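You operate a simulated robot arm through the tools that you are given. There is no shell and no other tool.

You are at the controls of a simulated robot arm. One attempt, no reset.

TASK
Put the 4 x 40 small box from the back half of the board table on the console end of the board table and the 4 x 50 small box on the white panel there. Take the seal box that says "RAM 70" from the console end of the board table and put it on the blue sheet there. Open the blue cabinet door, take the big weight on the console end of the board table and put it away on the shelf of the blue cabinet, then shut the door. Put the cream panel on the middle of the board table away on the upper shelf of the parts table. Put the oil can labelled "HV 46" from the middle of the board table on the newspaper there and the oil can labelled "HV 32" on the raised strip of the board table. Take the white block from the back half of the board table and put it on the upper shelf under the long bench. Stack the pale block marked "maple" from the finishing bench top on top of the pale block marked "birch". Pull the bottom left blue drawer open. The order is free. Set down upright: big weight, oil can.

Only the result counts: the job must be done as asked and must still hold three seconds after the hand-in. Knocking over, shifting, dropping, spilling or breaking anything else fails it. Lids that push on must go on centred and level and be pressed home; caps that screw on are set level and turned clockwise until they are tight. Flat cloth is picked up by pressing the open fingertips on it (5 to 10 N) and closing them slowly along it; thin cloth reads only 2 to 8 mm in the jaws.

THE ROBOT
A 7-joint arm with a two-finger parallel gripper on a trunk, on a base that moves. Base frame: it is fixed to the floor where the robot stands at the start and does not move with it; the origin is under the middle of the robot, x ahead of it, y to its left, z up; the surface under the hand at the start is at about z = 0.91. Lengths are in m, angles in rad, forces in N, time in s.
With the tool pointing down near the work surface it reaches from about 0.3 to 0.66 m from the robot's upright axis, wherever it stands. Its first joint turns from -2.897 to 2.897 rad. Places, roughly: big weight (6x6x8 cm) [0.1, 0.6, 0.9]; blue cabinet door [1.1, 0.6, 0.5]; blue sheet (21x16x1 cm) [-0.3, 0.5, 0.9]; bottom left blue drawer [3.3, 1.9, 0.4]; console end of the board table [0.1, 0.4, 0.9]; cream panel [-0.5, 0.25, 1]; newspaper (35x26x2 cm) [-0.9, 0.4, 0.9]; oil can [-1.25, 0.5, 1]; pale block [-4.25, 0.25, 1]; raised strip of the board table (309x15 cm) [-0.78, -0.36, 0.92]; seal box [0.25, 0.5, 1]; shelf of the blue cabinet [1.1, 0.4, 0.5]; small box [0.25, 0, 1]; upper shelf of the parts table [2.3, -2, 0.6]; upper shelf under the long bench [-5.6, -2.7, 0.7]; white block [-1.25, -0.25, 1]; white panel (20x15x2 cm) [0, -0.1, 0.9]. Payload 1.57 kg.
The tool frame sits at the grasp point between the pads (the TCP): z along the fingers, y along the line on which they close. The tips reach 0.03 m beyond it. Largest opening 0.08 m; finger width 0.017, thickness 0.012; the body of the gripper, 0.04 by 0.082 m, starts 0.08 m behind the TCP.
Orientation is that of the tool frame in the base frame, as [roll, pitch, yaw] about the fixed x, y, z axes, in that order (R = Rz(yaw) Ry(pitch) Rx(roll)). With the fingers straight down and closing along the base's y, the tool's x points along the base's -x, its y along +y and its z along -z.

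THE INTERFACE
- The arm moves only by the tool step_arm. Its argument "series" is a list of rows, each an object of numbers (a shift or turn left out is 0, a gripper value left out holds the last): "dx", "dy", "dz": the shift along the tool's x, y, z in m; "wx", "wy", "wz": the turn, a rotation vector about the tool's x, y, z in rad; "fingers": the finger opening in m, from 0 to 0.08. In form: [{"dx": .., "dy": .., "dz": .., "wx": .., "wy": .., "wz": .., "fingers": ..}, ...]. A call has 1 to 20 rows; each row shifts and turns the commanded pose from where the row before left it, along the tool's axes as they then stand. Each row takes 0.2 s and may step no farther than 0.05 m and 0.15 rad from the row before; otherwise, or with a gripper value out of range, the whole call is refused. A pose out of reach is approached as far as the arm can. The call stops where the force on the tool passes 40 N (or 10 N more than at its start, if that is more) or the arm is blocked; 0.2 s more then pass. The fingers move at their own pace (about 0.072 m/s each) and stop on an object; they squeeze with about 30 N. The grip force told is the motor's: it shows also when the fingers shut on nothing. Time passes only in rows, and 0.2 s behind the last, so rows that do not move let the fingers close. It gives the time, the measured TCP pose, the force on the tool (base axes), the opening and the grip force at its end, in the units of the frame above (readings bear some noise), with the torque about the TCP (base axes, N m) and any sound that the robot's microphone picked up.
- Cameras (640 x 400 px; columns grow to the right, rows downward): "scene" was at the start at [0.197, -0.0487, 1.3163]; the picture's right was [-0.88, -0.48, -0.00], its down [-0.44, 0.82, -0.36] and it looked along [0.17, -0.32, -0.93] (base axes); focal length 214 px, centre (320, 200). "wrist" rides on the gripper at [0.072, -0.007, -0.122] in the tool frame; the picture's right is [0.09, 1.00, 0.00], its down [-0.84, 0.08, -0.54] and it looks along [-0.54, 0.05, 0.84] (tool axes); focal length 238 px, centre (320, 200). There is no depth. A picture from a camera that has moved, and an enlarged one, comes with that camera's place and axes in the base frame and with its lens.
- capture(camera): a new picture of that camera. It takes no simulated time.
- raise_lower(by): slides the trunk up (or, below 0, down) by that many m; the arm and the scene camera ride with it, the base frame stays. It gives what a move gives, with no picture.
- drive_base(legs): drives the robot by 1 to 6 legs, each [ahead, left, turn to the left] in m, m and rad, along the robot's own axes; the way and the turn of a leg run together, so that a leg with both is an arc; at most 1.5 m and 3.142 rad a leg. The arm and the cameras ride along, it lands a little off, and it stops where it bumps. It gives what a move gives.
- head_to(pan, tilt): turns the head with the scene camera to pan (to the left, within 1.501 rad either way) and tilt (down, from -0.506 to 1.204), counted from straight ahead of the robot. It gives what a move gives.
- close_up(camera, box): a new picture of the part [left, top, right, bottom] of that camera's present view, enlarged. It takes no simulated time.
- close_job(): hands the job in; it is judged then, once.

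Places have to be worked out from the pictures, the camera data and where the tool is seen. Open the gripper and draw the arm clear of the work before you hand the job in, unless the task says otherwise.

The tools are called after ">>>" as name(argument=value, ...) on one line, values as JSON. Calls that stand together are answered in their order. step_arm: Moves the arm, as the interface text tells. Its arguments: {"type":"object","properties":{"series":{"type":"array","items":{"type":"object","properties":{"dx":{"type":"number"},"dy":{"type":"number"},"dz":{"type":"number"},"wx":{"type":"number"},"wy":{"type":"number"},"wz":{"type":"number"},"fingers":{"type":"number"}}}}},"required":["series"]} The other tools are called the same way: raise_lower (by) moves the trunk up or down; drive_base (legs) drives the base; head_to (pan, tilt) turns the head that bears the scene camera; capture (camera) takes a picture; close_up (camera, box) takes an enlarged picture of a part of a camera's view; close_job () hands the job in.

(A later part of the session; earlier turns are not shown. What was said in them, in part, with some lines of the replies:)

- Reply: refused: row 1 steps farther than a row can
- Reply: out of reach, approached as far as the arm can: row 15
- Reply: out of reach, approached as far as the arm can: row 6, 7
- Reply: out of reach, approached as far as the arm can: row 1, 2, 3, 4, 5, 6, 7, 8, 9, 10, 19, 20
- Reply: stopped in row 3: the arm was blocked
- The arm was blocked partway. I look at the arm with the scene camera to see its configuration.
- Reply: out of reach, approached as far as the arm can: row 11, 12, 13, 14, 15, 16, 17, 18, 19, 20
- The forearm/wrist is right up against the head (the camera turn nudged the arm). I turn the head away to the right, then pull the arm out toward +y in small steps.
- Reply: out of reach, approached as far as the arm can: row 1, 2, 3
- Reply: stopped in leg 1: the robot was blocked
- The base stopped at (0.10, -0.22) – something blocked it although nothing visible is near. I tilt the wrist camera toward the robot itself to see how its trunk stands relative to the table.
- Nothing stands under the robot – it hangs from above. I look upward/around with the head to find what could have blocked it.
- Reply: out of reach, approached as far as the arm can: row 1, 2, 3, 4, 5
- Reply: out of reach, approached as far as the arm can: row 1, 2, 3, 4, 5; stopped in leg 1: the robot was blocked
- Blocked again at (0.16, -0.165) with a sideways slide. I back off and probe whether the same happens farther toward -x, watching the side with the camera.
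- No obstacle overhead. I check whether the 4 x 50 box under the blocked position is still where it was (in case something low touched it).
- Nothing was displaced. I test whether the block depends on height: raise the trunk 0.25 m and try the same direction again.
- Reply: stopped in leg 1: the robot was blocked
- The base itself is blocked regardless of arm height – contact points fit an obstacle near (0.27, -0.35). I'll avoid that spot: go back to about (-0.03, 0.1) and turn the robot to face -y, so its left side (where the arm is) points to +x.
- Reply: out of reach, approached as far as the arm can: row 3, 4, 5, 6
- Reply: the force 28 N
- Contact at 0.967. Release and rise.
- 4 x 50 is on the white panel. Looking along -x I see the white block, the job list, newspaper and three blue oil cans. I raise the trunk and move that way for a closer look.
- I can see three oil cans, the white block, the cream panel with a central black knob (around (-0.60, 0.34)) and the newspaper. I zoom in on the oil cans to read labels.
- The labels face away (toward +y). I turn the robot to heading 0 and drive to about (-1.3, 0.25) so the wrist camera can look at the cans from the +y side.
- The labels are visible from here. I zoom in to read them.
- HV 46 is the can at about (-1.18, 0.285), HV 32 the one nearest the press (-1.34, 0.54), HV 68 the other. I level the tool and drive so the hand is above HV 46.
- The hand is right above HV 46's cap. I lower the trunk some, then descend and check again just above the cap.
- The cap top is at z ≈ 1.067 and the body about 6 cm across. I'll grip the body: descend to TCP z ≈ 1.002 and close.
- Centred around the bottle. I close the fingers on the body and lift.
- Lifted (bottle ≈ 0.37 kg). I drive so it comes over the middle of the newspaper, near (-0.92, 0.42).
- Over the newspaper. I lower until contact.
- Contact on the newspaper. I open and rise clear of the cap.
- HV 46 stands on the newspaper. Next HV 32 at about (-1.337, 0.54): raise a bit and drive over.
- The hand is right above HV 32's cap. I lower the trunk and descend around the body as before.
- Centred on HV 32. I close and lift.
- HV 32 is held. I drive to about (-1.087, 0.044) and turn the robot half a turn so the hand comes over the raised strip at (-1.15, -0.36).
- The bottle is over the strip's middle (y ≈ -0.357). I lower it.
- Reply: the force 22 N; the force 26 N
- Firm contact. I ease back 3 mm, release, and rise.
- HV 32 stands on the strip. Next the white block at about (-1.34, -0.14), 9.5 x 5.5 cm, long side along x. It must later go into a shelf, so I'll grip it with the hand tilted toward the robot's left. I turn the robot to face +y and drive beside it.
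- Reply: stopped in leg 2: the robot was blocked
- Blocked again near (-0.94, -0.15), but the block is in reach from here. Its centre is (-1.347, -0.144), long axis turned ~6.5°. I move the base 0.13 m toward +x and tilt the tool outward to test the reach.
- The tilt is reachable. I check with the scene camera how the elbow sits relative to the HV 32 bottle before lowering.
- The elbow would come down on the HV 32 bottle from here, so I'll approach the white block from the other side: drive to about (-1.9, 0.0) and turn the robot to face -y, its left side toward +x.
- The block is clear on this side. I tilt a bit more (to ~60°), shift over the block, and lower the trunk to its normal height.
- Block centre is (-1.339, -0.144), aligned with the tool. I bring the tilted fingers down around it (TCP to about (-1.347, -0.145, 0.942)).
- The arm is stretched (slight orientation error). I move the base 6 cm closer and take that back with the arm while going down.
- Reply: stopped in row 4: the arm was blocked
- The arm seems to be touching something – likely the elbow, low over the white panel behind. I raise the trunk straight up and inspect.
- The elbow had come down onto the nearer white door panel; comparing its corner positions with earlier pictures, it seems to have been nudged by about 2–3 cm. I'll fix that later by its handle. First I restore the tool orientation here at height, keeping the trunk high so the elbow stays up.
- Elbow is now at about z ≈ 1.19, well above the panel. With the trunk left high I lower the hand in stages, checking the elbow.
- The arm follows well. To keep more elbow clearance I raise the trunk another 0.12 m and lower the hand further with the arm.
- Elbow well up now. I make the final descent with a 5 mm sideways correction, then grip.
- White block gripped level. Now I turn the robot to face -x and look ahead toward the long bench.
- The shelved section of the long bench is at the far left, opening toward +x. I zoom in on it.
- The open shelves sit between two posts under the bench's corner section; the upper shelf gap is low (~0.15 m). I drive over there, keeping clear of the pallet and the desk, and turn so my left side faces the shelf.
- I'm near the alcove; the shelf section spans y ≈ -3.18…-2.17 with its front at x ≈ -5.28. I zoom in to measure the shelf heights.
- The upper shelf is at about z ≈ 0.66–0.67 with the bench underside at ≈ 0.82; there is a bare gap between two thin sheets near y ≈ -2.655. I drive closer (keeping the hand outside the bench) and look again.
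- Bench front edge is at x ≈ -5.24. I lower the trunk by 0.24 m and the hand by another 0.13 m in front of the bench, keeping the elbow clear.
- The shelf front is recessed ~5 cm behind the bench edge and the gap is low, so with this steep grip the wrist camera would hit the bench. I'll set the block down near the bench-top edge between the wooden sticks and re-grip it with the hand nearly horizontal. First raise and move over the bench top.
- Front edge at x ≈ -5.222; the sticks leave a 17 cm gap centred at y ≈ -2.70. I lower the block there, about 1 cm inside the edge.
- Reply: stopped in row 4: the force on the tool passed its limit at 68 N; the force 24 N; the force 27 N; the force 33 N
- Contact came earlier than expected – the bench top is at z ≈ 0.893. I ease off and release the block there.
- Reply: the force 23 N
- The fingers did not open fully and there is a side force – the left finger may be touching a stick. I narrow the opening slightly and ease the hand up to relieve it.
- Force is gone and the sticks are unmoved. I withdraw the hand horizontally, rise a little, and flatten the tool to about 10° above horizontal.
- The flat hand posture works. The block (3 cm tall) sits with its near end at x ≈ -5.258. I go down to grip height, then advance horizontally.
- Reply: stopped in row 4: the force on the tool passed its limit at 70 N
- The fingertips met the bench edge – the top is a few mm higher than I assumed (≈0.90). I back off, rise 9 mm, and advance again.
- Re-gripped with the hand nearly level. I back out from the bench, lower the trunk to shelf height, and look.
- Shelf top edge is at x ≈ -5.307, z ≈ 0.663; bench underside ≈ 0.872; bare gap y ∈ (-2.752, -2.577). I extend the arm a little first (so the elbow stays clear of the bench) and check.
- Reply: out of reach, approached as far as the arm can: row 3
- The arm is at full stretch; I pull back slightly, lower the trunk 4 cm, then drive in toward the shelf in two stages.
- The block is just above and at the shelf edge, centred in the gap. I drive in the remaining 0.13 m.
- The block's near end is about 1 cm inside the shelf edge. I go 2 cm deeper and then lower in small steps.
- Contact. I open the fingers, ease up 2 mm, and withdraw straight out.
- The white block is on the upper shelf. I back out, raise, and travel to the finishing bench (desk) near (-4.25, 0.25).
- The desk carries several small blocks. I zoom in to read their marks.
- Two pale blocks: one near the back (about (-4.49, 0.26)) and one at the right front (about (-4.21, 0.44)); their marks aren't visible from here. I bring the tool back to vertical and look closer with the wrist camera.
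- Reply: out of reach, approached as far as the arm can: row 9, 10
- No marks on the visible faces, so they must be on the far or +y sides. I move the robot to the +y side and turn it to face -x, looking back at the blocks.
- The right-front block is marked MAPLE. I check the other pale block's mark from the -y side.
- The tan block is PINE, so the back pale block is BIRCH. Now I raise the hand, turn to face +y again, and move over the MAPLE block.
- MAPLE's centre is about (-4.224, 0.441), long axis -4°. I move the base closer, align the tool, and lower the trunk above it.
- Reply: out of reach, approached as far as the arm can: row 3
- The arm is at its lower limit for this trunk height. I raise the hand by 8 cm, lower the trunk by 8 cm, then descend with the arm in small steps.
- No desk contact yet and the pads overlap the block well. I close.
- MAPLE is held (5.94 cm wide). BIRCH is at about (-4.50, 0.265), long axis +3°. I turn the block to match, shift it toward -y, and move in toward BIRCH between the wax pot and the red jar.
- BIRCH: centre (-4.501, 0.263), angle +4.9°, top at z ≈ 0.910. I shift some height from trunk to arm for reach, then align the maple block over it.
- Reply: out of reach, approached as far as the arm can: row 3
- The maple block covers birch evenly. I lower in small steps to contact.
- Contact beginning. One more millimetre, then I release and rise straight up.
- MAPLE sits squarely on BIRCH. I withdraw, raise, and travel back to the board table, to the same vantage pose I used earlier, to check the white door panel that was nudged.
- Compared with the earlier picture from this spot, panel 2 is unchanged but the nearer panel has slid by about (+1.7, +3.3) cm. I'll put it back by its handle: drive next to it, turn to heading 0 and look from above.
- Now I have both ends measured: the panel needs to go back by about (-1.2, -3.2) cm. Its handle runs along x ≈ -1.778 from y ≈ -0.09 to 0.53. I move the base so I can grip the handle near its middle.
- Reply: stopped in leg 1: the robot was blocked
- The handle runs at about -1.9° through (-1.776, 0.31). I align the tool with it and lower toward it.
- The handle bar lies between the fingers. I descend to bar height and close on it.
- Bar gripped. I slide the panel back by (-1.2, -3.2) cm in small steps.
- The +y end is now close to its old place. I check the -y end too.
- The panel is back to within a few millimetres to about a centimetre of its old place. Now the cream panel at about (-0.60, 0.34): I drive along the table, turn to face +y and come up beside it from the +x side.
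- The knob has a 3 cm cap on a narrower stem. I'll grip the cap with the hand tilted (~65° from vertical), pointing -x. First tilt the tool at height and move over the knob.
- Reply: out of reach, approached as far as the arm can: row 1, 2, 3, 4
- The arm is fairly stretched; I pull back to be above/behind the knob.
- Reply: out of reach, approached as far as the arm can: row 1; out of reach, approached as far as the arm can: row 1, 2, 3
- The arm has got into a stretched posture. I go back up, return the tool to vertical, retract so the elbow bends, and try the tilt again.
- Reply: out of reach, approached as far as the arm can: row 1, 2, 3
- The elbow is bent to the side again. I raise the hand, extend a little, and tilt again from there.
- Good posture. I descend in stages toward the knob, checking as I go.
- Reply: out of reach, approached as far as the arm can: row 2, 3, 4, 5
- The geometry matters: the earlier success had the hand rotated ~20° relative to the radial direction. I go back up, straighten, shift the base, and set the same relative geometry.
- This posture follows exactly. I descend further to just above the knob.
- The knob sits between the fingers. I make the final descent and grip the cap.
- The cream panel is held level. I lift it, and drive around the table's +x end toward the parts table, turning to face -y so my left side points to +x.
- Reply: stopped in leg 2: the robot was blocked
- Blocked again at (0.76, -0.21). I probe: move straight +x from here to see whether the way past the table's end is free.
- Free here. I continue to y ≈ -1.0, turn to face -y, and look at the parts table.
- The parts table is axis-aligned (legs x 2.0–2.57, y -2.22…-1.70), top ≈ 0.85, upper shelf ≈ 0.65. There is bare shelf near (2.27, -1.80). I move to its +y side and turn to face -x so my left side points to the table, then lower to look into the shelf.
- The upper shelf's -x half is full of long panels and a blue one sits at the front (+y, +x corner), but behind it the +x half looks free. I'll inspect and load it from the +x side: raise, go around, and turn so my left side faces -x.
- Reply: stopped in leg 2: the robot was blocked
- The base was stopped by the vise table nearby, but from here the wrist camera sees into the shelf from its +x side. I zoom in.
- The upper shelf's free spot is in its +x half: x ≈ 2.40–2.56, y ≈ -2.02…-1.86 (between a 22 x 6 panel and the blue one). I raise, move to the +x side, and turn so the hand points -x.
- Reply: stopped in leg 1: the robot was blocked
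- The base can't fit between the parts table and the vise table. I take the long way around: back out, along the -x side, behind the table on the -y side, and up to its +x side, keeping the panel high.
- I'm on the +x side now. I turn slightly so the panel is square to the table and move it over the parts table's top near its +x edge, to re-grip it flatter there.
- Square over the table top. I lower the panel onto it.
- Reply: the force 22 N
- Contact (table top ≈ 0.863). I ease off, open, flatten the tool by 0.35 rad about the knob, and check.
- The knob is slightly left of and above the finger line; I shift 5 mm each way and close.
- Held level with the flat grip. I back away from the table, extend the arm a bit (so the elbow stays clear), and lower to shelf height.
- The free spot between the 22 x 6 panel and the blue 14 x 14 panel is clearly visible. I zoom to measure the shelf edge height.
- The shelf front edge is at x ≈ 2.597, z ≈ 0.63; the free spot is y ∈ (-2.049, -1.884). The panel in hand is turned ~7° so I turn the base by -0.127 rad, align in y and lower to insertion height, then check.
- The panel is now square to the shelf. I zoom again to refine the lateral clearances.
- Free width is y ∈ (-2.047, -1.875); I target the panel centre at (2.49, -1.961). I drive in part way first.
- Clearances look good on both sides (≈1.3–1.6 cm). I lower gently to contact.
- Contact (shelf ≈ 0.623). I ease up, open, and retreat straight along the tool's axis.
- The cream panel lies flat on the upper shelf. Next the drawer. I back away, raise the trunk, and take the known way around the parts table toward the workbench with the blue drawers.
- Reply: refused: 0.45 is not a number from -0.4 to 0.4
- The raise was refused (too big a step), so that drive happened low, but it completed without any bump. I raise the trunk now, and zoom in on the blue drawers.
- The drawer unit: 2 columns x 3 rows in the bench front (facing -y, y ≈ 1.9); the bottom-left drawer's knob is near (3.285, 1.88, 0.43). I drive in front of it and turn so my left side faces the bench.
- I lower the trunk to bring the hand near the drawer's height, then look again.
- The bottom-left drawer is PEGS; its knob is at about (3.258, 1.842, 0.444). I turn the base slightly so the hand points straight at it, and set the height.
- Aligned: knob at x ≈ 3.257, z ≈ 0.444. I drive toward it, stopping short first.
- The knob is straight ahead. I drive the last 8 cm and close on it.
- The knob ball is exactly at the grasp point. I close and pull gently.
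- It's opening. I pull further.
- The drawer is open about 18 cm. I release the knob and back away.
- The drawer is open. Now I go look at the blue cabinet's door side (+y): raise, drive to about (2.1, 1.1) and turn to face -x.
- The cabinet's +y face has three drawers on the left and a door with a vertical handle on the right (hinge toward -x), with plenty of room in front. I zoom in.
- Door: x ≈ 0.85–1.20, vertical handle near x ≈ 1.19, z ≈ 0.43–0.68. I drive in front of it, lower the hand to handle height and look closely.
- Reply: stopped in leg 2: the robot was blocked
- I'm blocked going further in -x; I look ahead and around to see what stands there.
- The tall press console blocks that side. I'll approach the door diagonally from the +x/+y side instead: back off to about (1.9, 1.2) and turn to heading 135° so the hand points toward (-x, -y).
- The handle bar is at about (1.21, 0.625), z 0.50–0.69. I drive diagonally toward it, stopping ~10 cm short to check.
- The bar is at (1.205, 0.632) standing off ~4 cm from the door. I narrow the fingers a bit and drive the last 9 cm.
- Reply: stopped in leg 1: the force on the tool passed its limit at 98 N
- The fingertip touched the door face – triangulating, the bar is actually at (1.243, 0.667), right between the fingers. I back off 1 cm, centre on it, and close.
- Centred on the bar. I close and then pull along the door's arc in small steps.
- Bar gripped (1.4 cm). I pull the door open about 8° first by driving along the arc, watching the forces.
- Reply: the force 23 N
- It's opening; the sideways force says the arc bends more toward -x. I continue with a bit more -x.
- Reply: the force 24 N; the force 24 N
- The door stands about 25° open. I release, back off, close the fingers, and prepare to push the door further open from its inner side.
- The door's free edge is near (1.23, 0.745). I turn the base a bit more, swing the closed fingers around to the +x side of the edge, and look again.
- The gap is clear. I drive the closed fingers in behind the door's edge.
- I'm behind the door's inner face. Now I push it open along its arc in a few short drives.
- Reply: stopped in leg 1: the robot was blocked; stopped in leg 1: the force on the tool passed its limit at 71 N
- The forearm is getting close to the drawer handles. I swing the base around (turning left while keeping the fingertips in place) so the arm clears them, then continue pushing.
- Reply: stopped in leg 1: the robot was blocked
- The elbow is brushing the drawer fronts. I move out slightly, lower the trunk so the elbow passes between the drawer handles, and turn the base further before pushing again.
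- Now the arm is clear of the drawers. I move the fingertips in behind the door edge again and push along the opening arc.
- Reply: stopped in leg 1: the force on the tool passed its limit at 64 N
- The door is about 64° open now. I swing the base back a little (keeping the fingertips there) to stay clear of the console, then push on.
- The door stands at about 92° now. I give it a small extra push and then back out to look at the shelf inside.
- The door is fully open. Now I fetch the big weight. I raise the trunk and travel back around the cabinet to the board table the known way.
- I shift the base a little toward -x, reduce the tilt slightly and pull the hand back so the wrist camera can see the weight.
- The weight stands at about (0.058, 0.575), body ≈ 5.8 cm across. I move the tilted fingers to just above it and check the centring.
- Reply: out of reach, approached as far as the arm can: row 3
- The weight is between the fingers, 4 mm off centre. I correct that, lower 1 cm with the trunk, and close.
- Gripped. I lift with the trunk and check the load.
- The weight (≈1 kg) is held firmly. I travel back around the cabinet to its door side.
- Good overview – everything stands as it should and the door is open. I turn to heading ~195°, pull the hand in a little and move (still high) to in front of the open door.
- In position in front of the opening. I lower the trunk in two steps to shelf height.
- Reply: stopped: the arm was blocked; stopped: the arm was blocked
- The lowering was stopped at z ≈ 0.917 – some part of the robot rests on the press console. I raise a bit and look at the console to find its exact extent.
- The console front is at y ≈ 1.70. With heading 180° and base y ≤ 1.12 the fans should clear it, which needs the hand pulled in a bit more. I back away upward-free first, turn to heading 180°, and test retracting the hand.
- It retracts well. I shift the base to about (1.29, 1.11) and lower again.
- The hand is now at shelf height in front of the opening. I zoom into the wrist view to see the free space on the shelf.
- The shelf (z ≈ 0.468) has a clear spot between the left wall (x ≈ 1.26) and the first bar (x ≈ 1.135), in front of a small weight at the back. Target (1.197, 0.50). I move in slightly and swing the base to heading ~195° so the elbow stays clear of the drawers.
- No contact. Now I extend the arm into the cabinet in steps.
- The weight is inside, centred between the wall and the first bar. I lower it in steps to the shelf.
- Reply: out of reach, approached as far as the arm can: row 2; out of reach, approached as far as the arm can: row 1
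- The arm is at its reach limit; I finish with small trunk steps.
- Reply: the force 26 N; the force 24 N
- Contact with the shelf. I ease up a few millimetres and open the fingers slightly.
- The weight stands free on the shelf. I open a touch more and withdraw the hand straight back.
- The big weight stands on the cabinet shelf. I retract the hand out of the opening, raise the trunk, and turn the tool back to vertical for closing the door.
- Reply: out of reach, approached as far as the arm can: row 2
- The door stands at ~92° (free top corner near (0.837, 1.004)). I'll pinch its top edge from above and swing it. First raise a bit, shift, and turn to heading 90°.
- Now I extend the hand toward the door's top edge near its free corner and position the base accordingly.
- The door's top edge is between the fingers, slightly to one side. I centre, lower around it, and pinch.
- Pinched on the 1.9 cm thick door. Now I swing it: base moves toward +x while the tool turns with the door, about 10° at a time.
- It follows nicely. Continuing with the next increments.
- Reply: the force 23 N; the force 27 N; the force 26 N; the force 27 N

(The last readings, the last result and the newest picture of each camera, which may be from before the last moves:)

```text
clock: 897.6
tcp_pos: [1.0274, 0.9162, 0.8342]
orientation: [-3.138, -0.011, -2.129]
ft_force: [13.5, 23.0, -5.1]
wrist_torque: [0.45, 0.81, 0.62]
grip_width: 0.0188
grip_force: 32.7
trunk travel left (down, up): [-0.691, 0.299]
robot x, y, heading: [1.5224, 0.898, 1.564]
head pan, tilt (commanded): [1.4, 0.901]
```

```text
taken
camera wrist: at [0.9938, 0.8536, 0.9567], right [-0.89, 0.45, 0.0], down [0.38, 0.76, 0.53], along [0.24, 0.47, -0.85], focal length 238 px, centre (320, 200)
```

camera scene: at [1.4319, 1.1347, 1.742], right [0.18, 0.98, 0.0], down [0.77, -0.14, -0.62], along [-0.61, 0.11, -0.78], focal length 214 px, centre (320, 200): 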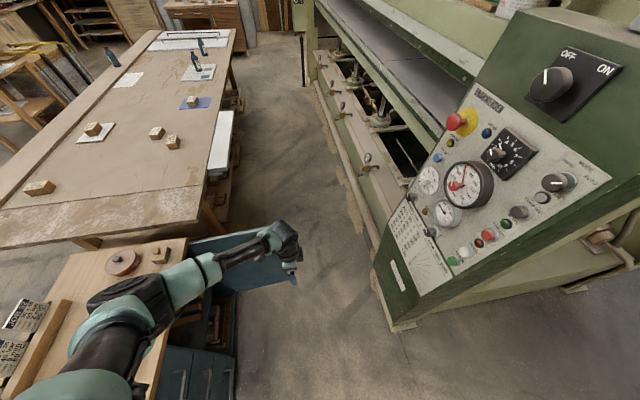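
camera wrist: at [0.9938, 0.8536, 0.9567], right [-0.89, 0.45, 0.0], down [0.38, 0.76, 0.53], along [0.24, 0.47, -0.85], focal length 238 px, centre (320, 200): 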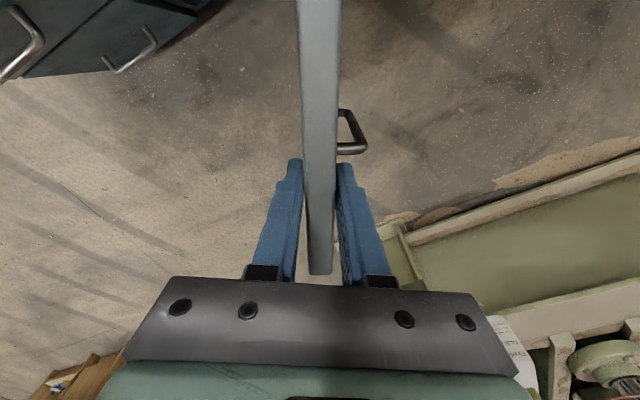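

>>> drive_base(legs=[[0, -0.05, 0]])

>>> step_arm(series=[{"wz": 0.087, "dx": 0.0145, "dy": -0.009}, {"wz": 0.087, "dx": 0.0145, "dy": -0.009}, {}])

>>> drive_base(legs=[[0, -0.043, 0]])

>>> step_arm(series=[{"wz": 0.087, "dx": 0.0165, "dy": -0.013}, {"wz": 0.087, "dx": 0.0165, "dy": -0.013}, {}])

>>> capture(camera="wrist")

>>> capture(camera="scene")

```text
clock: 898.6
tcp_pos: [1.072, 0.9073, 0.8386]
orientation: [3.14, -0.027, -2.125]
ft_force: [-16.2, -19.0, 9.9]
wrist_torque: [-0.02, 0.13, -0.52]
grip_width: 0.0168
grip_force: 32.4
trunk travel left (down, up): [-0.691, 0.299]
robot x, y, heading: [1.5762, 0.8927, 1.563]
head pan, tilt (commanded): [1.4, 0.901]
```

```text
clock: 899.4
tcp_pos: [1.0722, 0.8784, 0.8368]
orientation: [-3.138, -0.02, -2.302]
ft_force: [16.0, 19.7, -5.9]
wrist_torque: [0.63, 0.47, 0.58]
grip_width: 0.0187
grip_force: 32.9
trunk travel left (down, up): [-0.691, 0.299]
robot x, y, heading: [1.5729, 0.8942, 1.562]
head pan, tilt (commanded): [1.4, 0.901]
```

```text
clock: 900.2
tcp_pos: [1.1087, 0.8713, 0.8417]
orientation: [3.138, -0.039, -2.301]
ft_force: [-17.5, -17.8, 18.0]
wrist_torque: [-0.04, -0.15, -0.72]
grip_width: 0.0168
grip_force: 32.7
trunk travel left (down, up): [-0.691, 0.299]
robot x, y, heading: [1.6141, 0.8955, 1.567]
head pan, tilt (commanded): [1.4, 0.901]
```

```text
clock: 901.0
tcp_pos: [1.1085, 0.8327, 0.8421]
orientation: [-3.132, -0.032, -2.475]
ft_force: [21.3, 16.2, -2.5]
wrist_torque: [0.79, 0.26, 0.59]
grip_width: 0.018
grip_force: 32.5
trunk travel left (down, up): [-0.691, 0.299]
robot x, y, heading: [1.6152, 0.8922, 1.568]
head pan, tilt (commanded): [1.4, 0.901]
```

```text
taken
camera wrist: at [1.0571, 0.7862, 0.9671], right [-0.69, 0.72, -0.01], down [0.62, 0.59, 0.52], along [0.38, 0.35, -0.86], focal length 238 px, centre (320, 200)
```

wrist: 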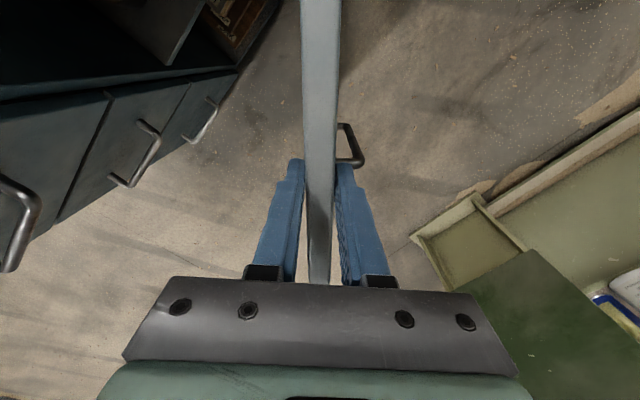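

```text
taken
camera scene: at [1.5447, 1.0804, 1.4516], right [0.17, 0.98, 0.0], down [0.77, -0.14, -0.62], along [-0.61, 0.11, -0.78], focal length 214 px, centre (320, 200)
```

scene: 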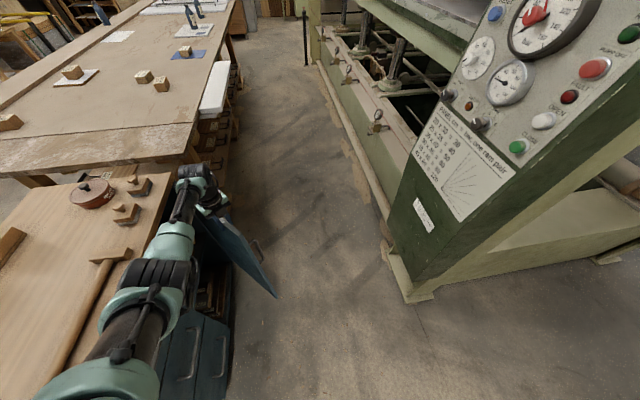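

The door is at about 40°. Two more increments bring it to about 20°.

>>> drive_base(legs=[[0, -0.036, 0]])

>>> step_arm(series=[{"wz": 0.087, "dx": 0.0148, "dy": -0.0189}, {"wz": 0.087, "dx": 0.0148, "dy": -0.0189}, {}])

>>> drive_base(legs=[[0, -0.026, 0]])

>>> step_arm(series=[{"wz": 0.087, "dx": 0.0118, "dy": -0.022}, {"wz": 0.06, "dx": 0.01, "dy": -0.02}, {}])

>>> capture(camera="wrist")

>>> capture(camera="scene")

```text
clock: 901.9
tcp_pos: [1.1355, 0.8259, 0.849]
orientation: [-3.14, -0.052, -2.473]
ft_force: [-21.7, -5.2, 6.3]
wrist_torque: [2.32, 1.43, -0.06]
grip_width: 0.0165
grip_force: 30.1
trunk travel left (down, up): [-0.691, 0.299]
robot x, y, heading: [1.6501, 0.8939, 1.566]
head pan, tilt (commanded): [1.4, 0.901]
```

```text
clock: 902.7
tcp_pos: [1.1396, 0.7805, 0.8461]
orientation: [-3.129, -0.039, -2.648]
ft_force: [23.5, 11.8, -7.9]
wrist_torque: [1.03, 0.11, 0.61]
grip_width: 0.0181
grip_force: 32.7
trunk travel left (down, up): [-0.691, 0.299]
robot x, y, heading: [1.6546, 0.8949, 1.569]
head pan, tilt (commanded): [1.4, 0.901]
```

```text
clock: 903.5
tcp_pos: [1.1532, 0.7767, 0.8547]
orientation: [-3.134, -0.068, -2.649]
ft_force: [-19.6, -13.5, 8.1]
wrist_torque: [0.37, 0.3, 0.52]
grip_width: 0.0173
grip_force: 32.0
trunk travel left (down, up): [-0.691, 0.299]
robot x, y, heading: [1.675, 0.8932, 1.567]
head pan, tilt (commanded): [1.4, 0.901]
```

```text
clock: 904.3
tcp_pos: [1.1521, 0.7549, 0.8529]
orientation: [-3.138, -0.054, -2.811]
ft_force: [25.0, 10.6, -7.3]
wrist_torque: [-0.34, -0.62, 0.73]
grip_width: 0.0195
grip_force: 33.6
out of reach, approached as far as the arm can: row 2
trunk travel left (down, up): [-0.691, 0.299]
robot x, y, heading: [1.6755, 0.8917, 1.57]
head pan, tilt (commanded): [1.4, 0.901]
```

```text
taken
camera wrist: at [1.0926, 0.7292, 0.9796], right [-0.41, 0.91, 0.0], down [0.79, 0.36, 0.5], along [0.45, 0.21, -0.87], focal length 238 px, centre (320, 200)
```

wrist: 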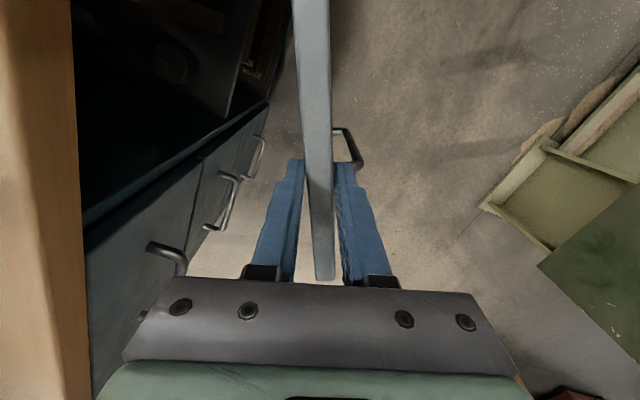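

```text
taken
camera scene: at [1.606, 1.0791, 1.4518], right [0.17, 0.98, 0.0], down [0.77, -0.14, -0.62], along [-0.61, 0.11, -0.78], focal length 214 px, centre (320, 200)
```

scene: 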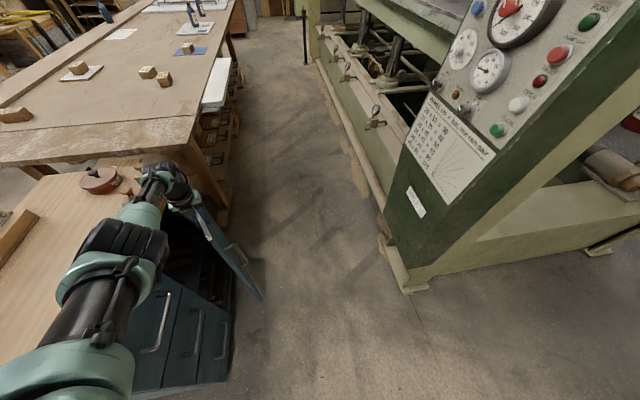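

The door is at ~23°. I release, rise straight up, close the fingers, and move to the door's outer side to push it shut via the handle.

>>> step_arm(series=[{"fingers": 0.05}, {"fingers": 0.06}, {}])

>>> raise_lower(by=0.14)

>>> step_arm(series=[{"fingers": 0.0}, {"fingers": 0.0}, {"fingers": 0.0}, {"wy": -0.05}, {}])

>>> drive_base(legs=[[0.16, 0, 0]])

>>> capture(camera="wrist")

>>> capture(camera="scene")

```text
clock: 905.1
tcp_pos: [1.1468, 0.755, 0.8561]
orientation: [-3.14, -0.069, -2.811]
ft_force: [-0.5, 0.6, 0.2]
wrist_torque: [-0.01, 0.01, 0.02]
grip_width: 0.0601
grip_force: 0.0
trunk travel left (down, up): [-0.691, 0.299]
robot x, y, heading: [1.6793, 0.8973, 1.571]
head pan, tilt (commanded): [1.4, 0.901]
```

```text
clock: 906.8
tcp_pos: [1.1481, 0.7536, 0.9952]
orientation: [-3.139, -0.068, -2.811]
ft_force: [-0.4, -0.1, -0.2]
wrist_torque: [-0.04, 0.0, -0.02]
grip_width: 0.06
grip_force: 0.0
trunk travel left (down, up): [-0.831, 0.159]
robot x, y, heading: [1.6783, 0.8947, 1.565]
head pan, tilt (commanded): [1.4, 0.901]
```

```text
clock: 908.0
tcp_pos: [1.1464, 0.7546, 0.9955]
orientation: [-3.139, -0.069, -2.812]
ft_force: [0.4, -0.4, -0.1]
wrist_torque: [-0.03, -0.03, 0.02]
grip_width: 0.0
grip_force: 21.7
trunk travel left (down, up): [-0.831, 0.159]
robot x, y, heading: [1.6798, 0.8943, 1.564]
head pan, tilt (commanded): [1.4, 0.901]
```

```text
clock: 909.4
tcp_pos: [1.1469, 0.9135, 0.996]
orientation: [-3.14, -0.067, -2.812]
ft_force: [-0.6, 0.6, 0.3]
wrist_torque: [0.0, -0.02, 0.0]
grip_width: 0.0
grip_force: 20.6
trunk travel left (down, up): [-0.831, 0.159]
robot x, y, heading: [1.6798, 1.055, 1.565]
head pan, tilt (commanded): [1.4, 0.901]
```

```text
taken
camera wrist: at [1.0892, 0.888, 1.1229], right [-0.41, 0.91, 0.01], down [0.8, 0.36, 0.48], along [0.44, 0.2, -0.87], focal length 238 px, centre (320, 200)
```

wrist: 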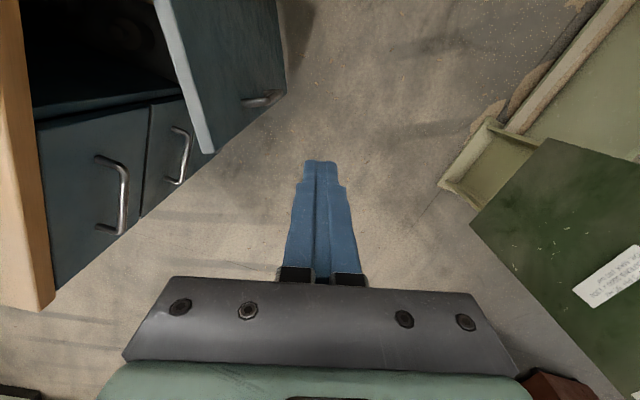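

```text
taken
camera scene: at [1.6047, 1.2378, 1.592], right [0.17, 0.98, 0.0], down [0.77, -0.14, -0.62], along [-0.61, 0.11, -0.78], focal length 214 px, centre (320, 200)
```

scene: 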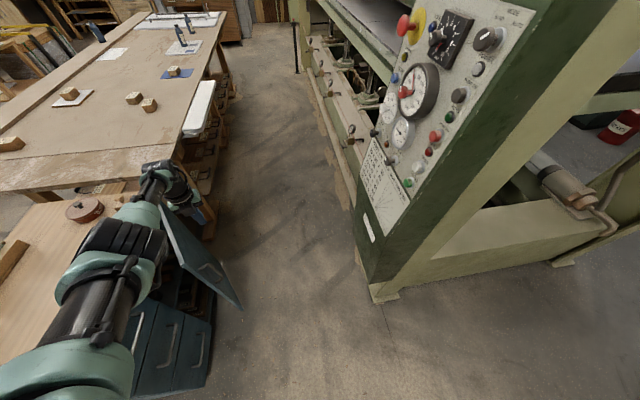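

I tilt the closed fingers toward the cabinet (so the palm stays clear of the overhanging top), and lower them to handle height on the door's outer side.

>>> step_arm(series=[{"wx": 0.14}, {"wx": 0.14}, {"wx": 0.14}, {}])

>>> raise_lower(by=-0.29)

>>> capture(camera="wrist")

>>> capture(camera="scene")

```text
clock: 910.4
tcp_pos: [1.1555, 0.9168, 1.0024]
orientation: [-2.717, -0.07, -2.811]
ft_force: [-0.1, 0.2, 0.7]
wrist_torque: [0.01, -0.01, 0.07]
grip_width: 0.0
grip_force: 21.3
out of reach, approached as far as the arm can: row 3
trunk travel left (down, up): [-0.831, 0.159]
robot x, y, heading: [1.6755, 1.0576, 1.565]
head pan, tilt (commanded): [1.4, 0.901]
```

```text
clock: 913.3
tcp_pos: [1.1554, 0.9173, 0.7119]
orientation: [-2.721, -0.069, -2.812]
ft_force: [-0.5, -0.3, 1.1]
wrist_torque: [-0.01, 0.01, -0.01]
grip_width: 0.0
grip_force: 21.5
trunk travel left (down, up): [-0.541, 0.449]
robot x, y, heading: [1.6766, 1.0572, 1.568]
head pan, tilt (commanded): [1.4, 0.901]
```

```text
taken
camera wrist: at [1.0803, 0.9379, 0.8314], right [-0.41, 0.82, -0.4], down [0.73, 0.56, 0.4], along [0.55, -0.12, -0.82], focal length 238 px, centre (320, 200)
```

wrist: 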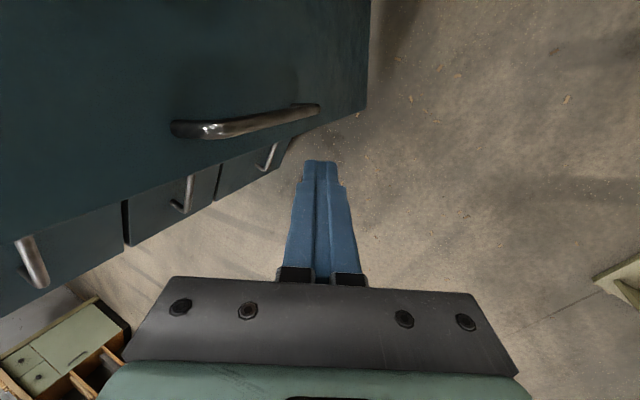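

```text
taken
camera scene: at [1.6048, 1.2378, 1.3021], right [0.17, 0.98, 0.0], down [0.77, -0.14, -0.62], along [-0.61, 0.11, -0.78], focal length 214 px, centre (320, 200)
```

scene: 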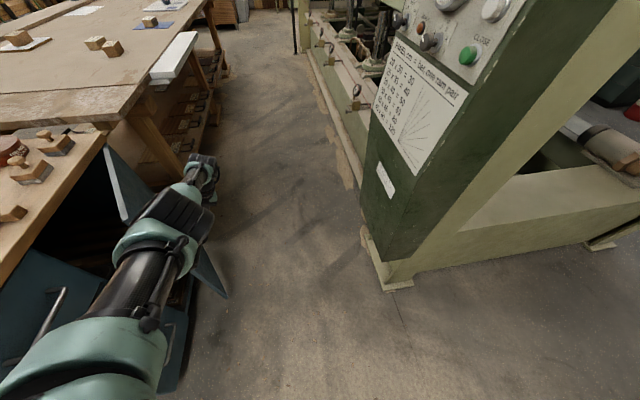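

I push the handle with the leaning fingers by driving toward -y, in two short legs (stopping before the elbow nears the cabinet top).

>>> drive_base(legs=[[-0.075, -0.01, 0]])

>>> drive_base(legs=[[-0.055, -0.02, 0]])

>>> capture(camera="wrist")

>>> capture(camera="scene")

```text
clock: 914.4
tcp_pos: [1.1653, 0.8414, 0.7124]
orientation: [-2.723, -0.07, -2.812]
ft_force: [-0.5, 0.0, 0.7]
wrist_torque: [0.02, -0.02, 0.03]
grip_width: 0.0
grip_force: 21.6
trunk travel left (down, up): [-0.541, 0.449]
robot x, y, heading: [1.6893, 0.9819, 1.566]
head pan, tilt (commanded): [1.4, 0.901]
```

```text
clock: 915.3
tcp_pos: [1.1846, 0.7868, 0.7123]
orientation: [-2.722, -0.071, -2.811]
ft_force: [0.0, -0.8, 0.5]
wrist_torque: [0.02, 0.04, 0.01]
grip_width: 0.0001
grip_force: 21.4
trunk travel left (down, up): [-0.541, 0.449]
robot x, y, heading: [1.7038, 0.9261, 1.571]
head pan, tilt (commanded): [1.4, 0.901]
```

```text
taken
camera wrist: at [1.1096, 0.8075, 0.8315], right [-0.41, 0.82, -0.4], down [0.73, 0.56, 0.4], along [0.55, -0.12, -0.82], focal length 238 px, centre (320, 200)
```

wrist: 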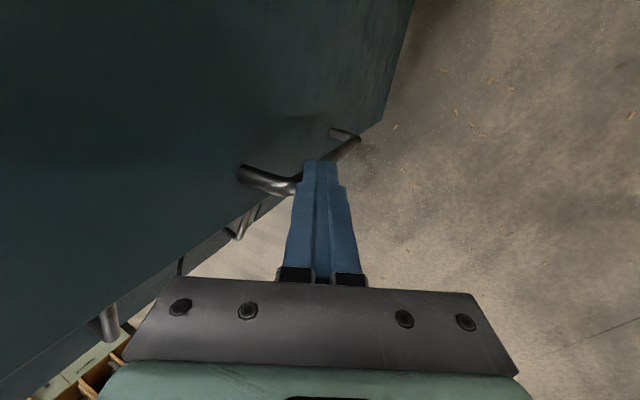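

```text
taken
camera scene: at [1.6342, 1.1069, 1.3022], right [0.17, 0.98, 0.0], down [0.77, -0.14, -0.62], along [-0.61, 0.11, -0.78], focal length 214 px, centre (320, 200)
```

scene: 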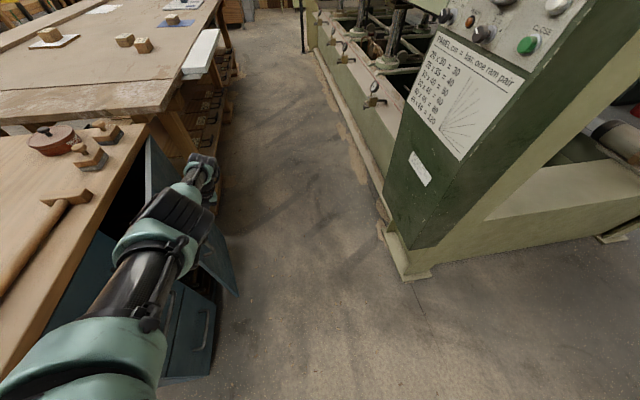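

The fingers are at the handle, but to keep the elbow clear I'll push higher, on the door's top area: back off slightly, raise 10 cm, shift toward the free edge, and push.

>>> drive_base(legs=[[0.05, 0, 0]])

>>> raise_lower(by=0.1)

>>> drive_base(legs=[[-0.06, -0.015, 0]])

>>> capture(camera="wrist")

```text
clock: 916.3
tcp_pos: [1.1843, 0.8369, 0.712]
orientation: [-2.721, -0.071, -2.813]
ft_force: [-0.2, -0.4, -0.2]
wrist_torque: [0.02, 0.04, -0.02]
grip_width: 0.0001
grip_force: 20.8
trunk travel left (down, up): [-0.541, 0.449]
robot x, y, heading: [1.7095, 0.9741, 1.567]
head pan, tilt (commanded): [1.4, 0.901]
```

```text
clock: 917.6
tcp_pos: [1.1851, 0.8372, 0.8119]
orientation: [-2.721, -0.071, -2.812]
ft_force: [0.0, 0.1, -0.5]
wrist_torque: [-0.02, -0.01, 0.01]
grip_width: 0.0
grip_force: 21.6
trunk travel left (down, up): [-0.641, 0.349]
robot x, y, heading: [1.7087, 0.9793, 1.569]
head pan, tilt (commanded): [1.4, 0.901]
```

```text
clock: 918.6
tcp_pos: [1.2006, 0.7749, 0.8138]
orientation: [-2.723, -0.071, -2.812]
ft_force: [0.4, -0.3, -0.2]
wrist_torque: [-0.02, 0.01, 0.02]
grip_width: 0.0
grip_force: 21.1
trunk travel left (down, up): [-0.641, 0.349]
robot x, y, heading: [1.7224, 0.9129, 1.565]
head pan, tilt (commanded): [1.4, 0.901]
```

```text
taken
camera wrist: at [1.1246, 0.7968, 0.9315], right [-0.41, 0.82, -0.4], down [0.73, 0.56, 0.4], along [0.55, -0.12, -0.82], focal length 238 px, centre (320, 200)
```

wrist: 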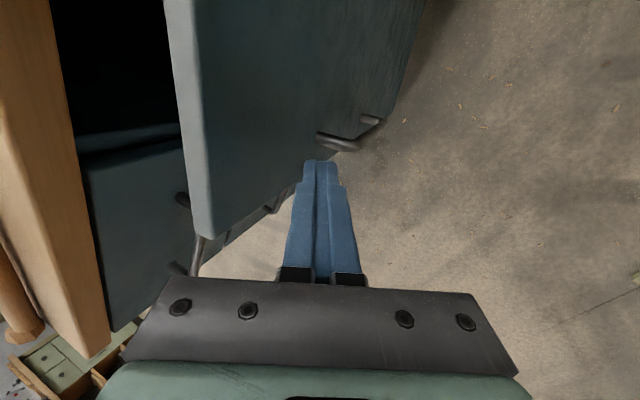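

>>> drive_base(legs=[[-0.05, -0.005, 0]])

>>> capture(camera="wrist")

>>> capture(camera="scene")

```text
clock: 919.5
tcp_pos: [1.2052, 0.7255, 0.8118]
orientation: [-2.722, -0.069, -2.81]
ft_force: [-0.1, -0.6, -0.1]
wrist_torque: [0.0, 0.0, 0.01]
grip_width: 0.0
grip_force: 21.3
trunk travel left (down, up): [-0.641, 0.349]
robot x, y, heading: [1.7276, 0.8653, 1.567]
head pan, tilt (commanded): [1.4, 0.901]
```

```text
taken
camera wrist: at [1.1292, 0.7471, 0.9315], right [-0.41, 0.82, -0.4], down [0.73, 0.56, 0.4], along [0.55, -0.12, -0.82], focal length 238 px, centre (320, 200)
```

wrist: 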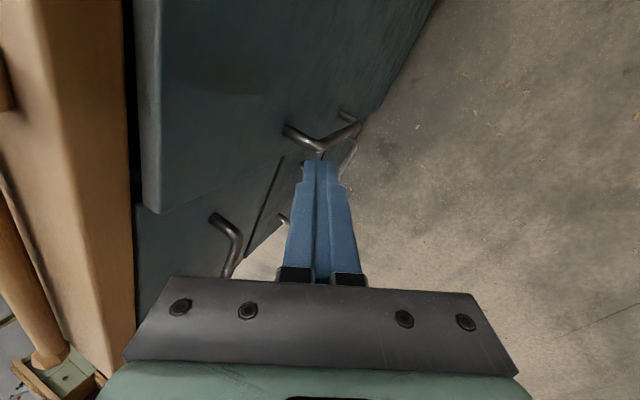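

```text
taken
camera scene: at [1.6537, 1.0465, 1.4022], right [0.17, 0.98, 0.0], down [0.77, -0.14, -0.62], along [-0.61, 0.11, -0.78], focal length 214 px, centre (320, 200)
```

scene: 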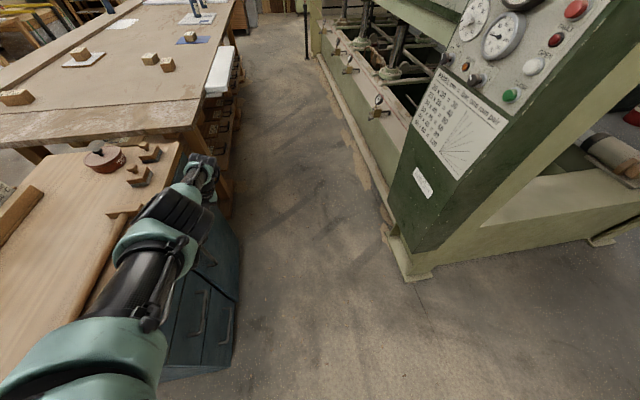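

The door is nearly shut. I zoom to check the remaining gap and the arm's clearance to the hammer.

>>> close_up(camera="scene", box=[60, 130, 260, 300])

>>> close_up(camera="wrist", box=[100, 0, 400, 240])

```text
2.35 times, centred on (160, 215) of scene
camera zoom: at [1.6537, 1.0465, 1.4022], right [0.17, 0.98, 0.0], down [0.77, -0.14, -0.62], along [-0.61, 0.11, -0.78], focal length 505 px, centre (696, 165)
```

zoom: 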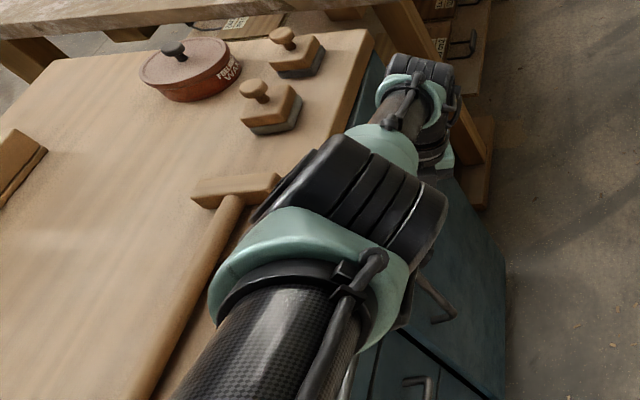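

```text
1.67 times, centred on (250, 120) of wrist
camera zoom: at [1.1292, 0.7471, 0.9315], right [-0.41, 0.82, -0.4], down [0.73, 0.56, 0.4], along [0.55, -0.12, -0.82], focal length 397 px, centre (437, 333)
```

zoom: 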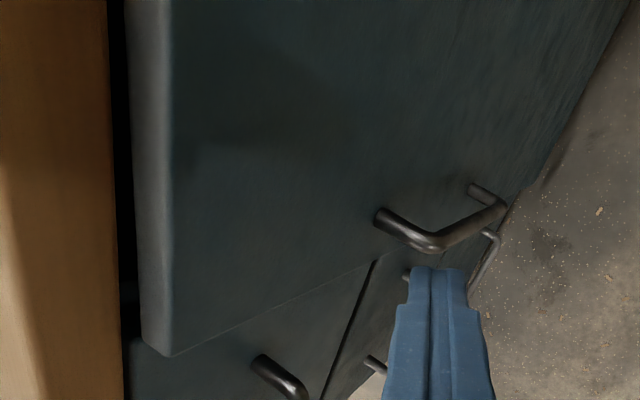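

There's only a small gap left and the elbow is clear of the hammer. I push a little further.

>>> drive_base(legs=[[-0.025, 0, 0]])

>>> close_up(camera="wrist", box=[100, 0, 400, 240])

```text
clock: 920.3
tcp_pos: [1.2044, 0.7017, 0.8117]
orientation: [-2.723, -0.07, -2.812]
ft_force: [0.6, 0.1, 0.7]
wrist_torque: [0.03, 0.01, -0.01]
grip_width: 0.0
grip_force: 20.8
trunk travel left (down, up): [-0.641, 0.349]
robot x, y, heading: [1.7281, 0.8387, 1.571]
head pan, tilt (commanded): [1.4, 0.901]
```

```text
1.67 times, centred on (250, 120) of wrist
camera zoom: at [1.129, 0.7227, 0.9314], right [-0.41, 0.82, -0.4], down [0.73, 0.56, 0.4], along [0.55, -0.12, -0.82], focal length 397 px, centre (437, 333)
```

zoom: 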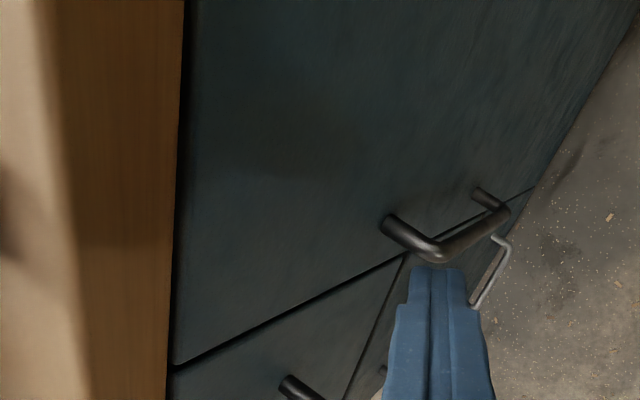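

The door now looks flush. I press a bit more to be sure it's fully home, watching for a contact force.

>>> drive_base(legs=[[-0.012, 0, 0]])

>>> drive_base(legs=[[-0.01, 0, 0]])

>>> close_up(camera="wrist", box=[100, 0, 400, 240])

```text
clock: 921.1
tcp_pos: [1.2049, 0.6897, 0.8122]
orientation: [-2.719, -0.07, -2.812]
ft_force: [0.7, 0.5, -0.3]
wrist_torque: [-0.03, -0.02, 0.01]
grip_width: 0.0
grip_force: 21.6
trunk travel left (down, up): [-0.641, 0.349]
robot x, y, heading: [1.7278, 0.8288, 1.57]
head pan, tilt (commanded): [1.4, 0.901]
```

```text
clock: 921.8
tcp_pos: [1.2046, 0.68, 0.8128]
orientation: [-2.72, -0.068, -2.812]
ft_force: [0.1, 0.1, -0.1]
wrist_torque: [0.02, 0.01, 0.01]
grip_width: 0.0002
grip_force: 21.3
trunk travel left (down, up): [-0.641, 0.349]
robot x, y, heading: [1.7277, 0.8147, 1.567]
head pan, tilt (commanded): [1.4, 0.901]
```

```text
1.67 times, centred on (250, 120) of wrist
camera zoom: at [1.1289, 0.7017, 0.9316], right [-0.41, 0.82, -0.4], down [0.73, 0.56, 0.4], along [0.55, -0.13, -0.82], focal length 397 px, centre (437, 333)
```

zoom: 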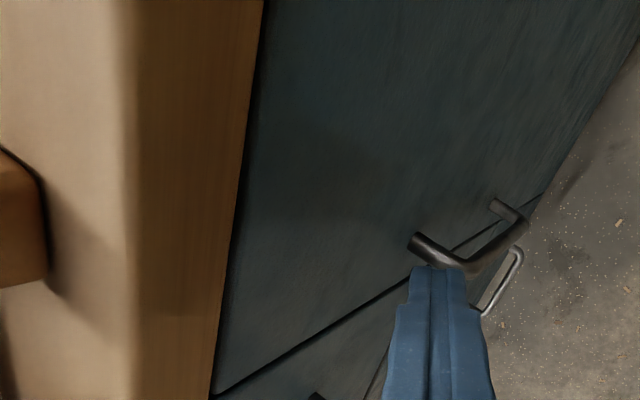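

It looks flush with no resistance left. I raise, back away, and check the closed door from in front.

>>> drive_base(legs=[[0.1, 0, 0]])

>>> raise_lower(by=0.25)

>>> drive_base(legs=[[0.15, -0.35, 0]])

>>> head_to(pan=1.45, tilt=0.6)

>>> capture(camera="scene")

```text
clock: 923.0
tcp_pos: [1.2049, 0.7806, 0.8126]
orientation: [-2.721, -0.069, -2.812]
ft_force: [-0.8, 0.2, 0.2]
wrist_torque: [-0.03, -0.04, -0.01]
grip_width: 0.0
grip_force: 21.2
trunk travel left (down, up): [-0.641, 0.349]
robot x, y, heading: [1.7289, 0.9187, 1.558]
head pan, tilt (commanded): [1.4, 0.901]
```

```text
clock: 925.5
tcp_pos: [1.2048, 0.7798, 1.0619]
orientation: [-2.721, -0.073, -2.812]
ft_force: [0.6, 0.3, -0.4]
wrist_torque: [0.0, 0.0, -0.03]
grip_width: 0.0
grip_force: 21.4
trunk travel left (down, up): [-0.891, 0.099]
robot x, y, heading: [1.7302, 0.9176, 1.569]
head pan, tilt (commanded): [1.4, 0.901]
```

```text
clock: 927.9
tcp_pos: [1.5526, 0.9273, 1.0622]
orientation: [-2.721, -0.068, -2.812]
ft_force: [0.2, 0.6, 0.0]
wrist_torque: [0.03, 0.01, 0.02]
grip_width: 0.0001
grip_force: 21.9
trunk travel left (down, up): [-0.891, 0.099]
robot x, y, heading: [2.0767, 1.0654, 1.566]
head pan, tilt (commanded): [1.4, 0.901]
```

```text
clock: 928.7
tcp_pos: [1.5534, 0.928, 1.0623]
orientation: [-2.721, -0.07, -2.811]
ft_force: [-0.2, 0.7, 0.1]
wrist_torque: [-0.02, 0.0, -0.01]
grip_width: 0.0001
grip_force: 21.3
trunk travel left (down, up): [-0.891, 0.099]
robot x, y, heading: [2.0725, 1.066, 1.566]
head pan, tilt (commanded): [1.45, 0.6]
```

```text
taken
camera scene: at [1.9884, 1.2473, 1.6767], right [0.12, 0.99, 0.0], down [0.56, -0.07, -0.82], along [-0.82, 0.1, -0.57], focal length 214 px, centre (320, 200)
```

scene: 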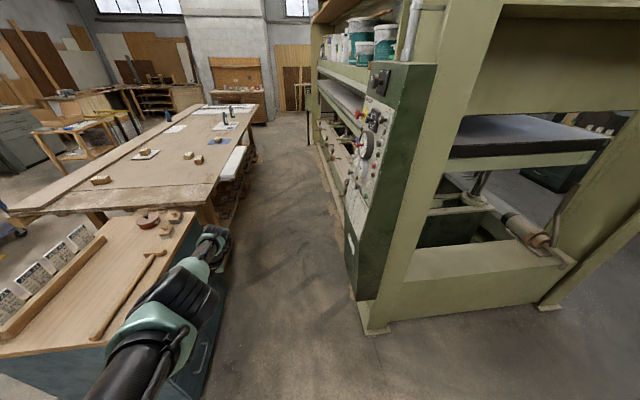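

>>> drive_base(legs=[[0, 0, 1.3]])

>>> head_to(pan=0.6, tilt=0.6)

>>> capture(camera="scene")

>>> close_up(camera="scene", box=[200, 160, 420, 360])

```text
clock: 932.4
tcp_pos: [2.0675, 0.5254, 1.0621]
orientation: [-2.721, -0.071, -1.513]
ft_force: [-0.2, 0.1, -0.4]
wrist_torque: [0.01, 0.0, 0.02]
grip_width: 0.0001
grip_force: 21.4
trunk travel left (down, up): [-0.891, 0.099]
robot x, y, heading: [2.0774, 1.0634, 2.865]
head pan, tilt (commanded): [1.45, 0.6]
```

```text
clock: 933.5
tcp_pos: [2.0674, 0.5253, 1.0618]
orientation: [-2.722, -0.071, -1.514]
ft_force: [-0.1, -0.3, -0.4]
wrist_torque: [-0.01, -0.03, 0.03]
grip_width: 0.0
grip_force: 21.5
trunk travel left (down, up): [-0.891, 0.099]
robot x, y, heading: [2.0767, 1.0655, 2.862]
head pan, tilt (commanded): [0.6, 0.6]
```

```text
taken
camera scene: at [1.8282, 1.0842, 1.6768], right [-0.32, 0.95, 0.0], down [0.54, 0.18, -0.83], along [-0.78, -0.26, -0.56], focal length 214 px, centre (320, 200)
```

scene: 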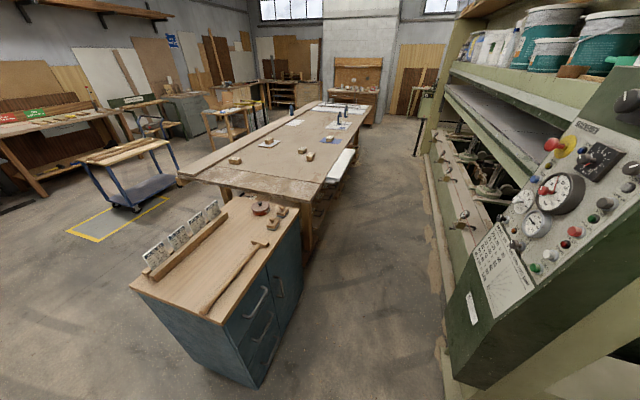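

```text
2.00 times, centred on (310, 260) of scene
camera zoom: at [1.8282, 1.0842, 1.6768], right [-0.32, 0.95, 0.0], down [0.54, 0.18, -0.83], along [-0.78, -0.26, -0.56], focal length 429 px, centre (340, 80)
```

zoom: 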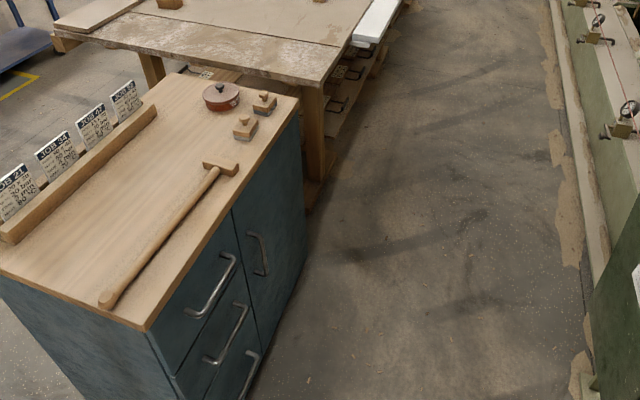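

The door looks shut and everything on the cabinet is undisturbed. I zoom in on the door's free edge for any residual gap.

>>> close_up(camera="scene", box=[270, 210, 320, 320])

```text
3.64 times, centred on (295, 265) of scene
camera zoom: at [1.8282, 1.0842, 1.6768], right [-0.32, 0.95, 0.0], down [0.54, 0.18, -0.83], along [-0.78, -0.26, -0.56], focal length 780 px, centre (411, -36)
```

zoom: 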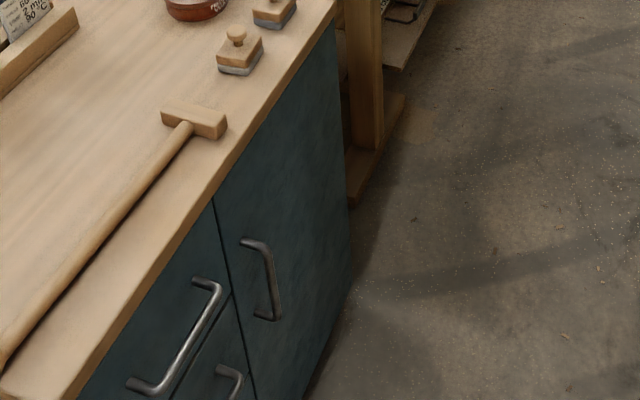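

Measured from this view the handle is exactly at its closed position, so the door is shut. I do a last visual check of the board table and other placements by zooming.

>>> close_up(camera="scene", box=[170, 90, 370, 195])

>>> head_to(pan=-1.35, tilt=0.5)

>>> capture(camera="scene")

```text
3.20 times, centred on (270, 142) of scene
camera zoom: at [1.8282, 1.0842, 1.6768], right [-0.32, 0.95, 0.0], down [0.54, 0.18, -0.83], along [-0.78, -0.26, -0.56], focal length 686 px, centre (480, 384)
```

zoom: 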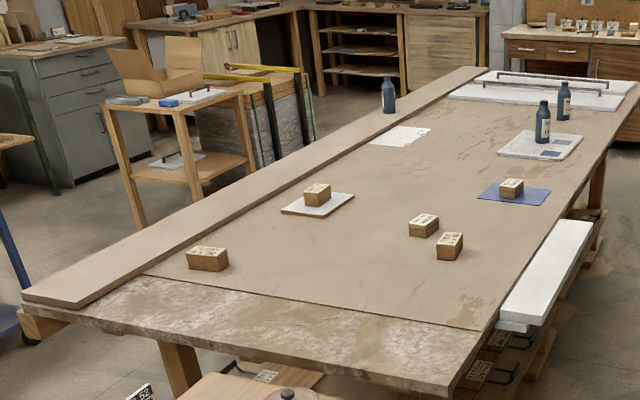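

```text
clock: 935.4
tcp_pos: [2.0667, 0.5245, 1.0628]
orientation: [-2.722, -0.071, -1.513]
ft_force: [0.3, 1.0, 1.3]
wrist_torque: [0.02, -0.02, -0.02]
grip_width: 0.0
grip_force: 21.6
trunk travel left (down, up): [-0.891, 0.099]
robot x, y, heading: [2.073, 1.0628, 2.868]
head pan, tilt (commanded): [-1.349, 0.499]
```

```text
taken
camera scene: at [1.9167, 1.2034, 1.6859], right [1.0, -0.05, 0.0], down [-0.03, -0.48, -0.88], along [0.05, 0.88, -0.48], focal length 214 px, centre (320, 200)
```

scene: 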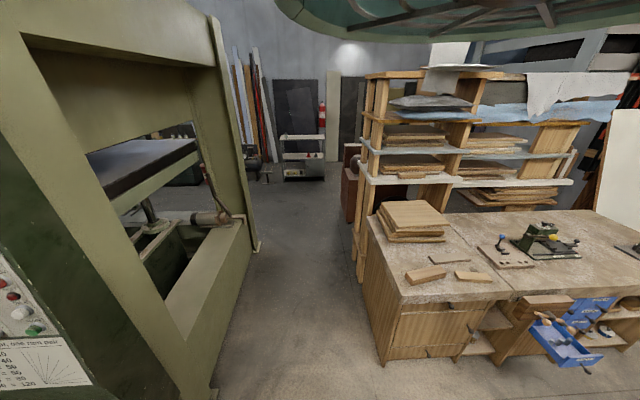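

Everything is in place: boxes, seal box, oil cans upright, drawer open, cabinet shut. I open the gripper (arm is clear of everything) and hand in.

>>> step_arm(series=[{"fingers": 0.08}, {"fingers": 0.08}, {}, {}, {}])

>>> close_job()

```text
clock: 936.6
tcp_pos: [2.0676, 0.5263, 1.0626]
orientation: [-2.721, -0.07, -1.515]
ft_force: [0.0, 0.9, 0.7]
wrist_torque: [0.01, 0.0, -0.01]
grip_width: 0.0801
grip_force: 0.1
trunk travel left (down, up): [-0.891, 0.099]
robot x, y, heading: [2.0759, 1.0606, 2.867]
head pan, tilt (commanded): [-1.349, 0.499]
```

```text
The job is handed in.
```

I did every task and handed in the job. One object that wasn't part of it got shifted, though, and I could only put it back approximately.

**The shifted object:** while I was reaching for the white block, my elbow slid one of the two white handled door panels at the far end of the board table. It moved about 3–4 cm. I dragged it back by its handle to within about 1 cm of its original place, but it is still turned by roughly 1.5°. If the check on moving other objects is strict, this could fail the job.

| Item | Where it is now |
|---|---|
| 4 x 40 box | console end of the board table |
| 4 x 50 box | white panel |
| RAM 70 seal box | blue sheet |
| Big weight | shelf of the blue cabinet, upright; door shut again |
| Cream panel | upper shelf of the parts table |
| HV 46 oil can | newspaper, upright |
| HV 32 oil can | raised strip, upright |
| White block | upper shelf under the long bench |
| "Maple" block | on top of the "birch" block |
| Bottom left blue drawer (PEGS) | pulled open about 18 cm |

- **Birch block:** I couldn't see its mark. I identified it by elimination, since the other two blocks read "MAPLE" and "PINE".
- **Bumps:** the base bumped obstacles several times while driving. My fingertips hit the edge of the long bench, and my elbow pressed against the blue cabinet's drawer fronts. In the pictures I took afterwards nothing else looked moved, but I didn't recheck the long bench or the finishing bench at the end.
- **End state:** the gripper is open and the arm is clear of the work.
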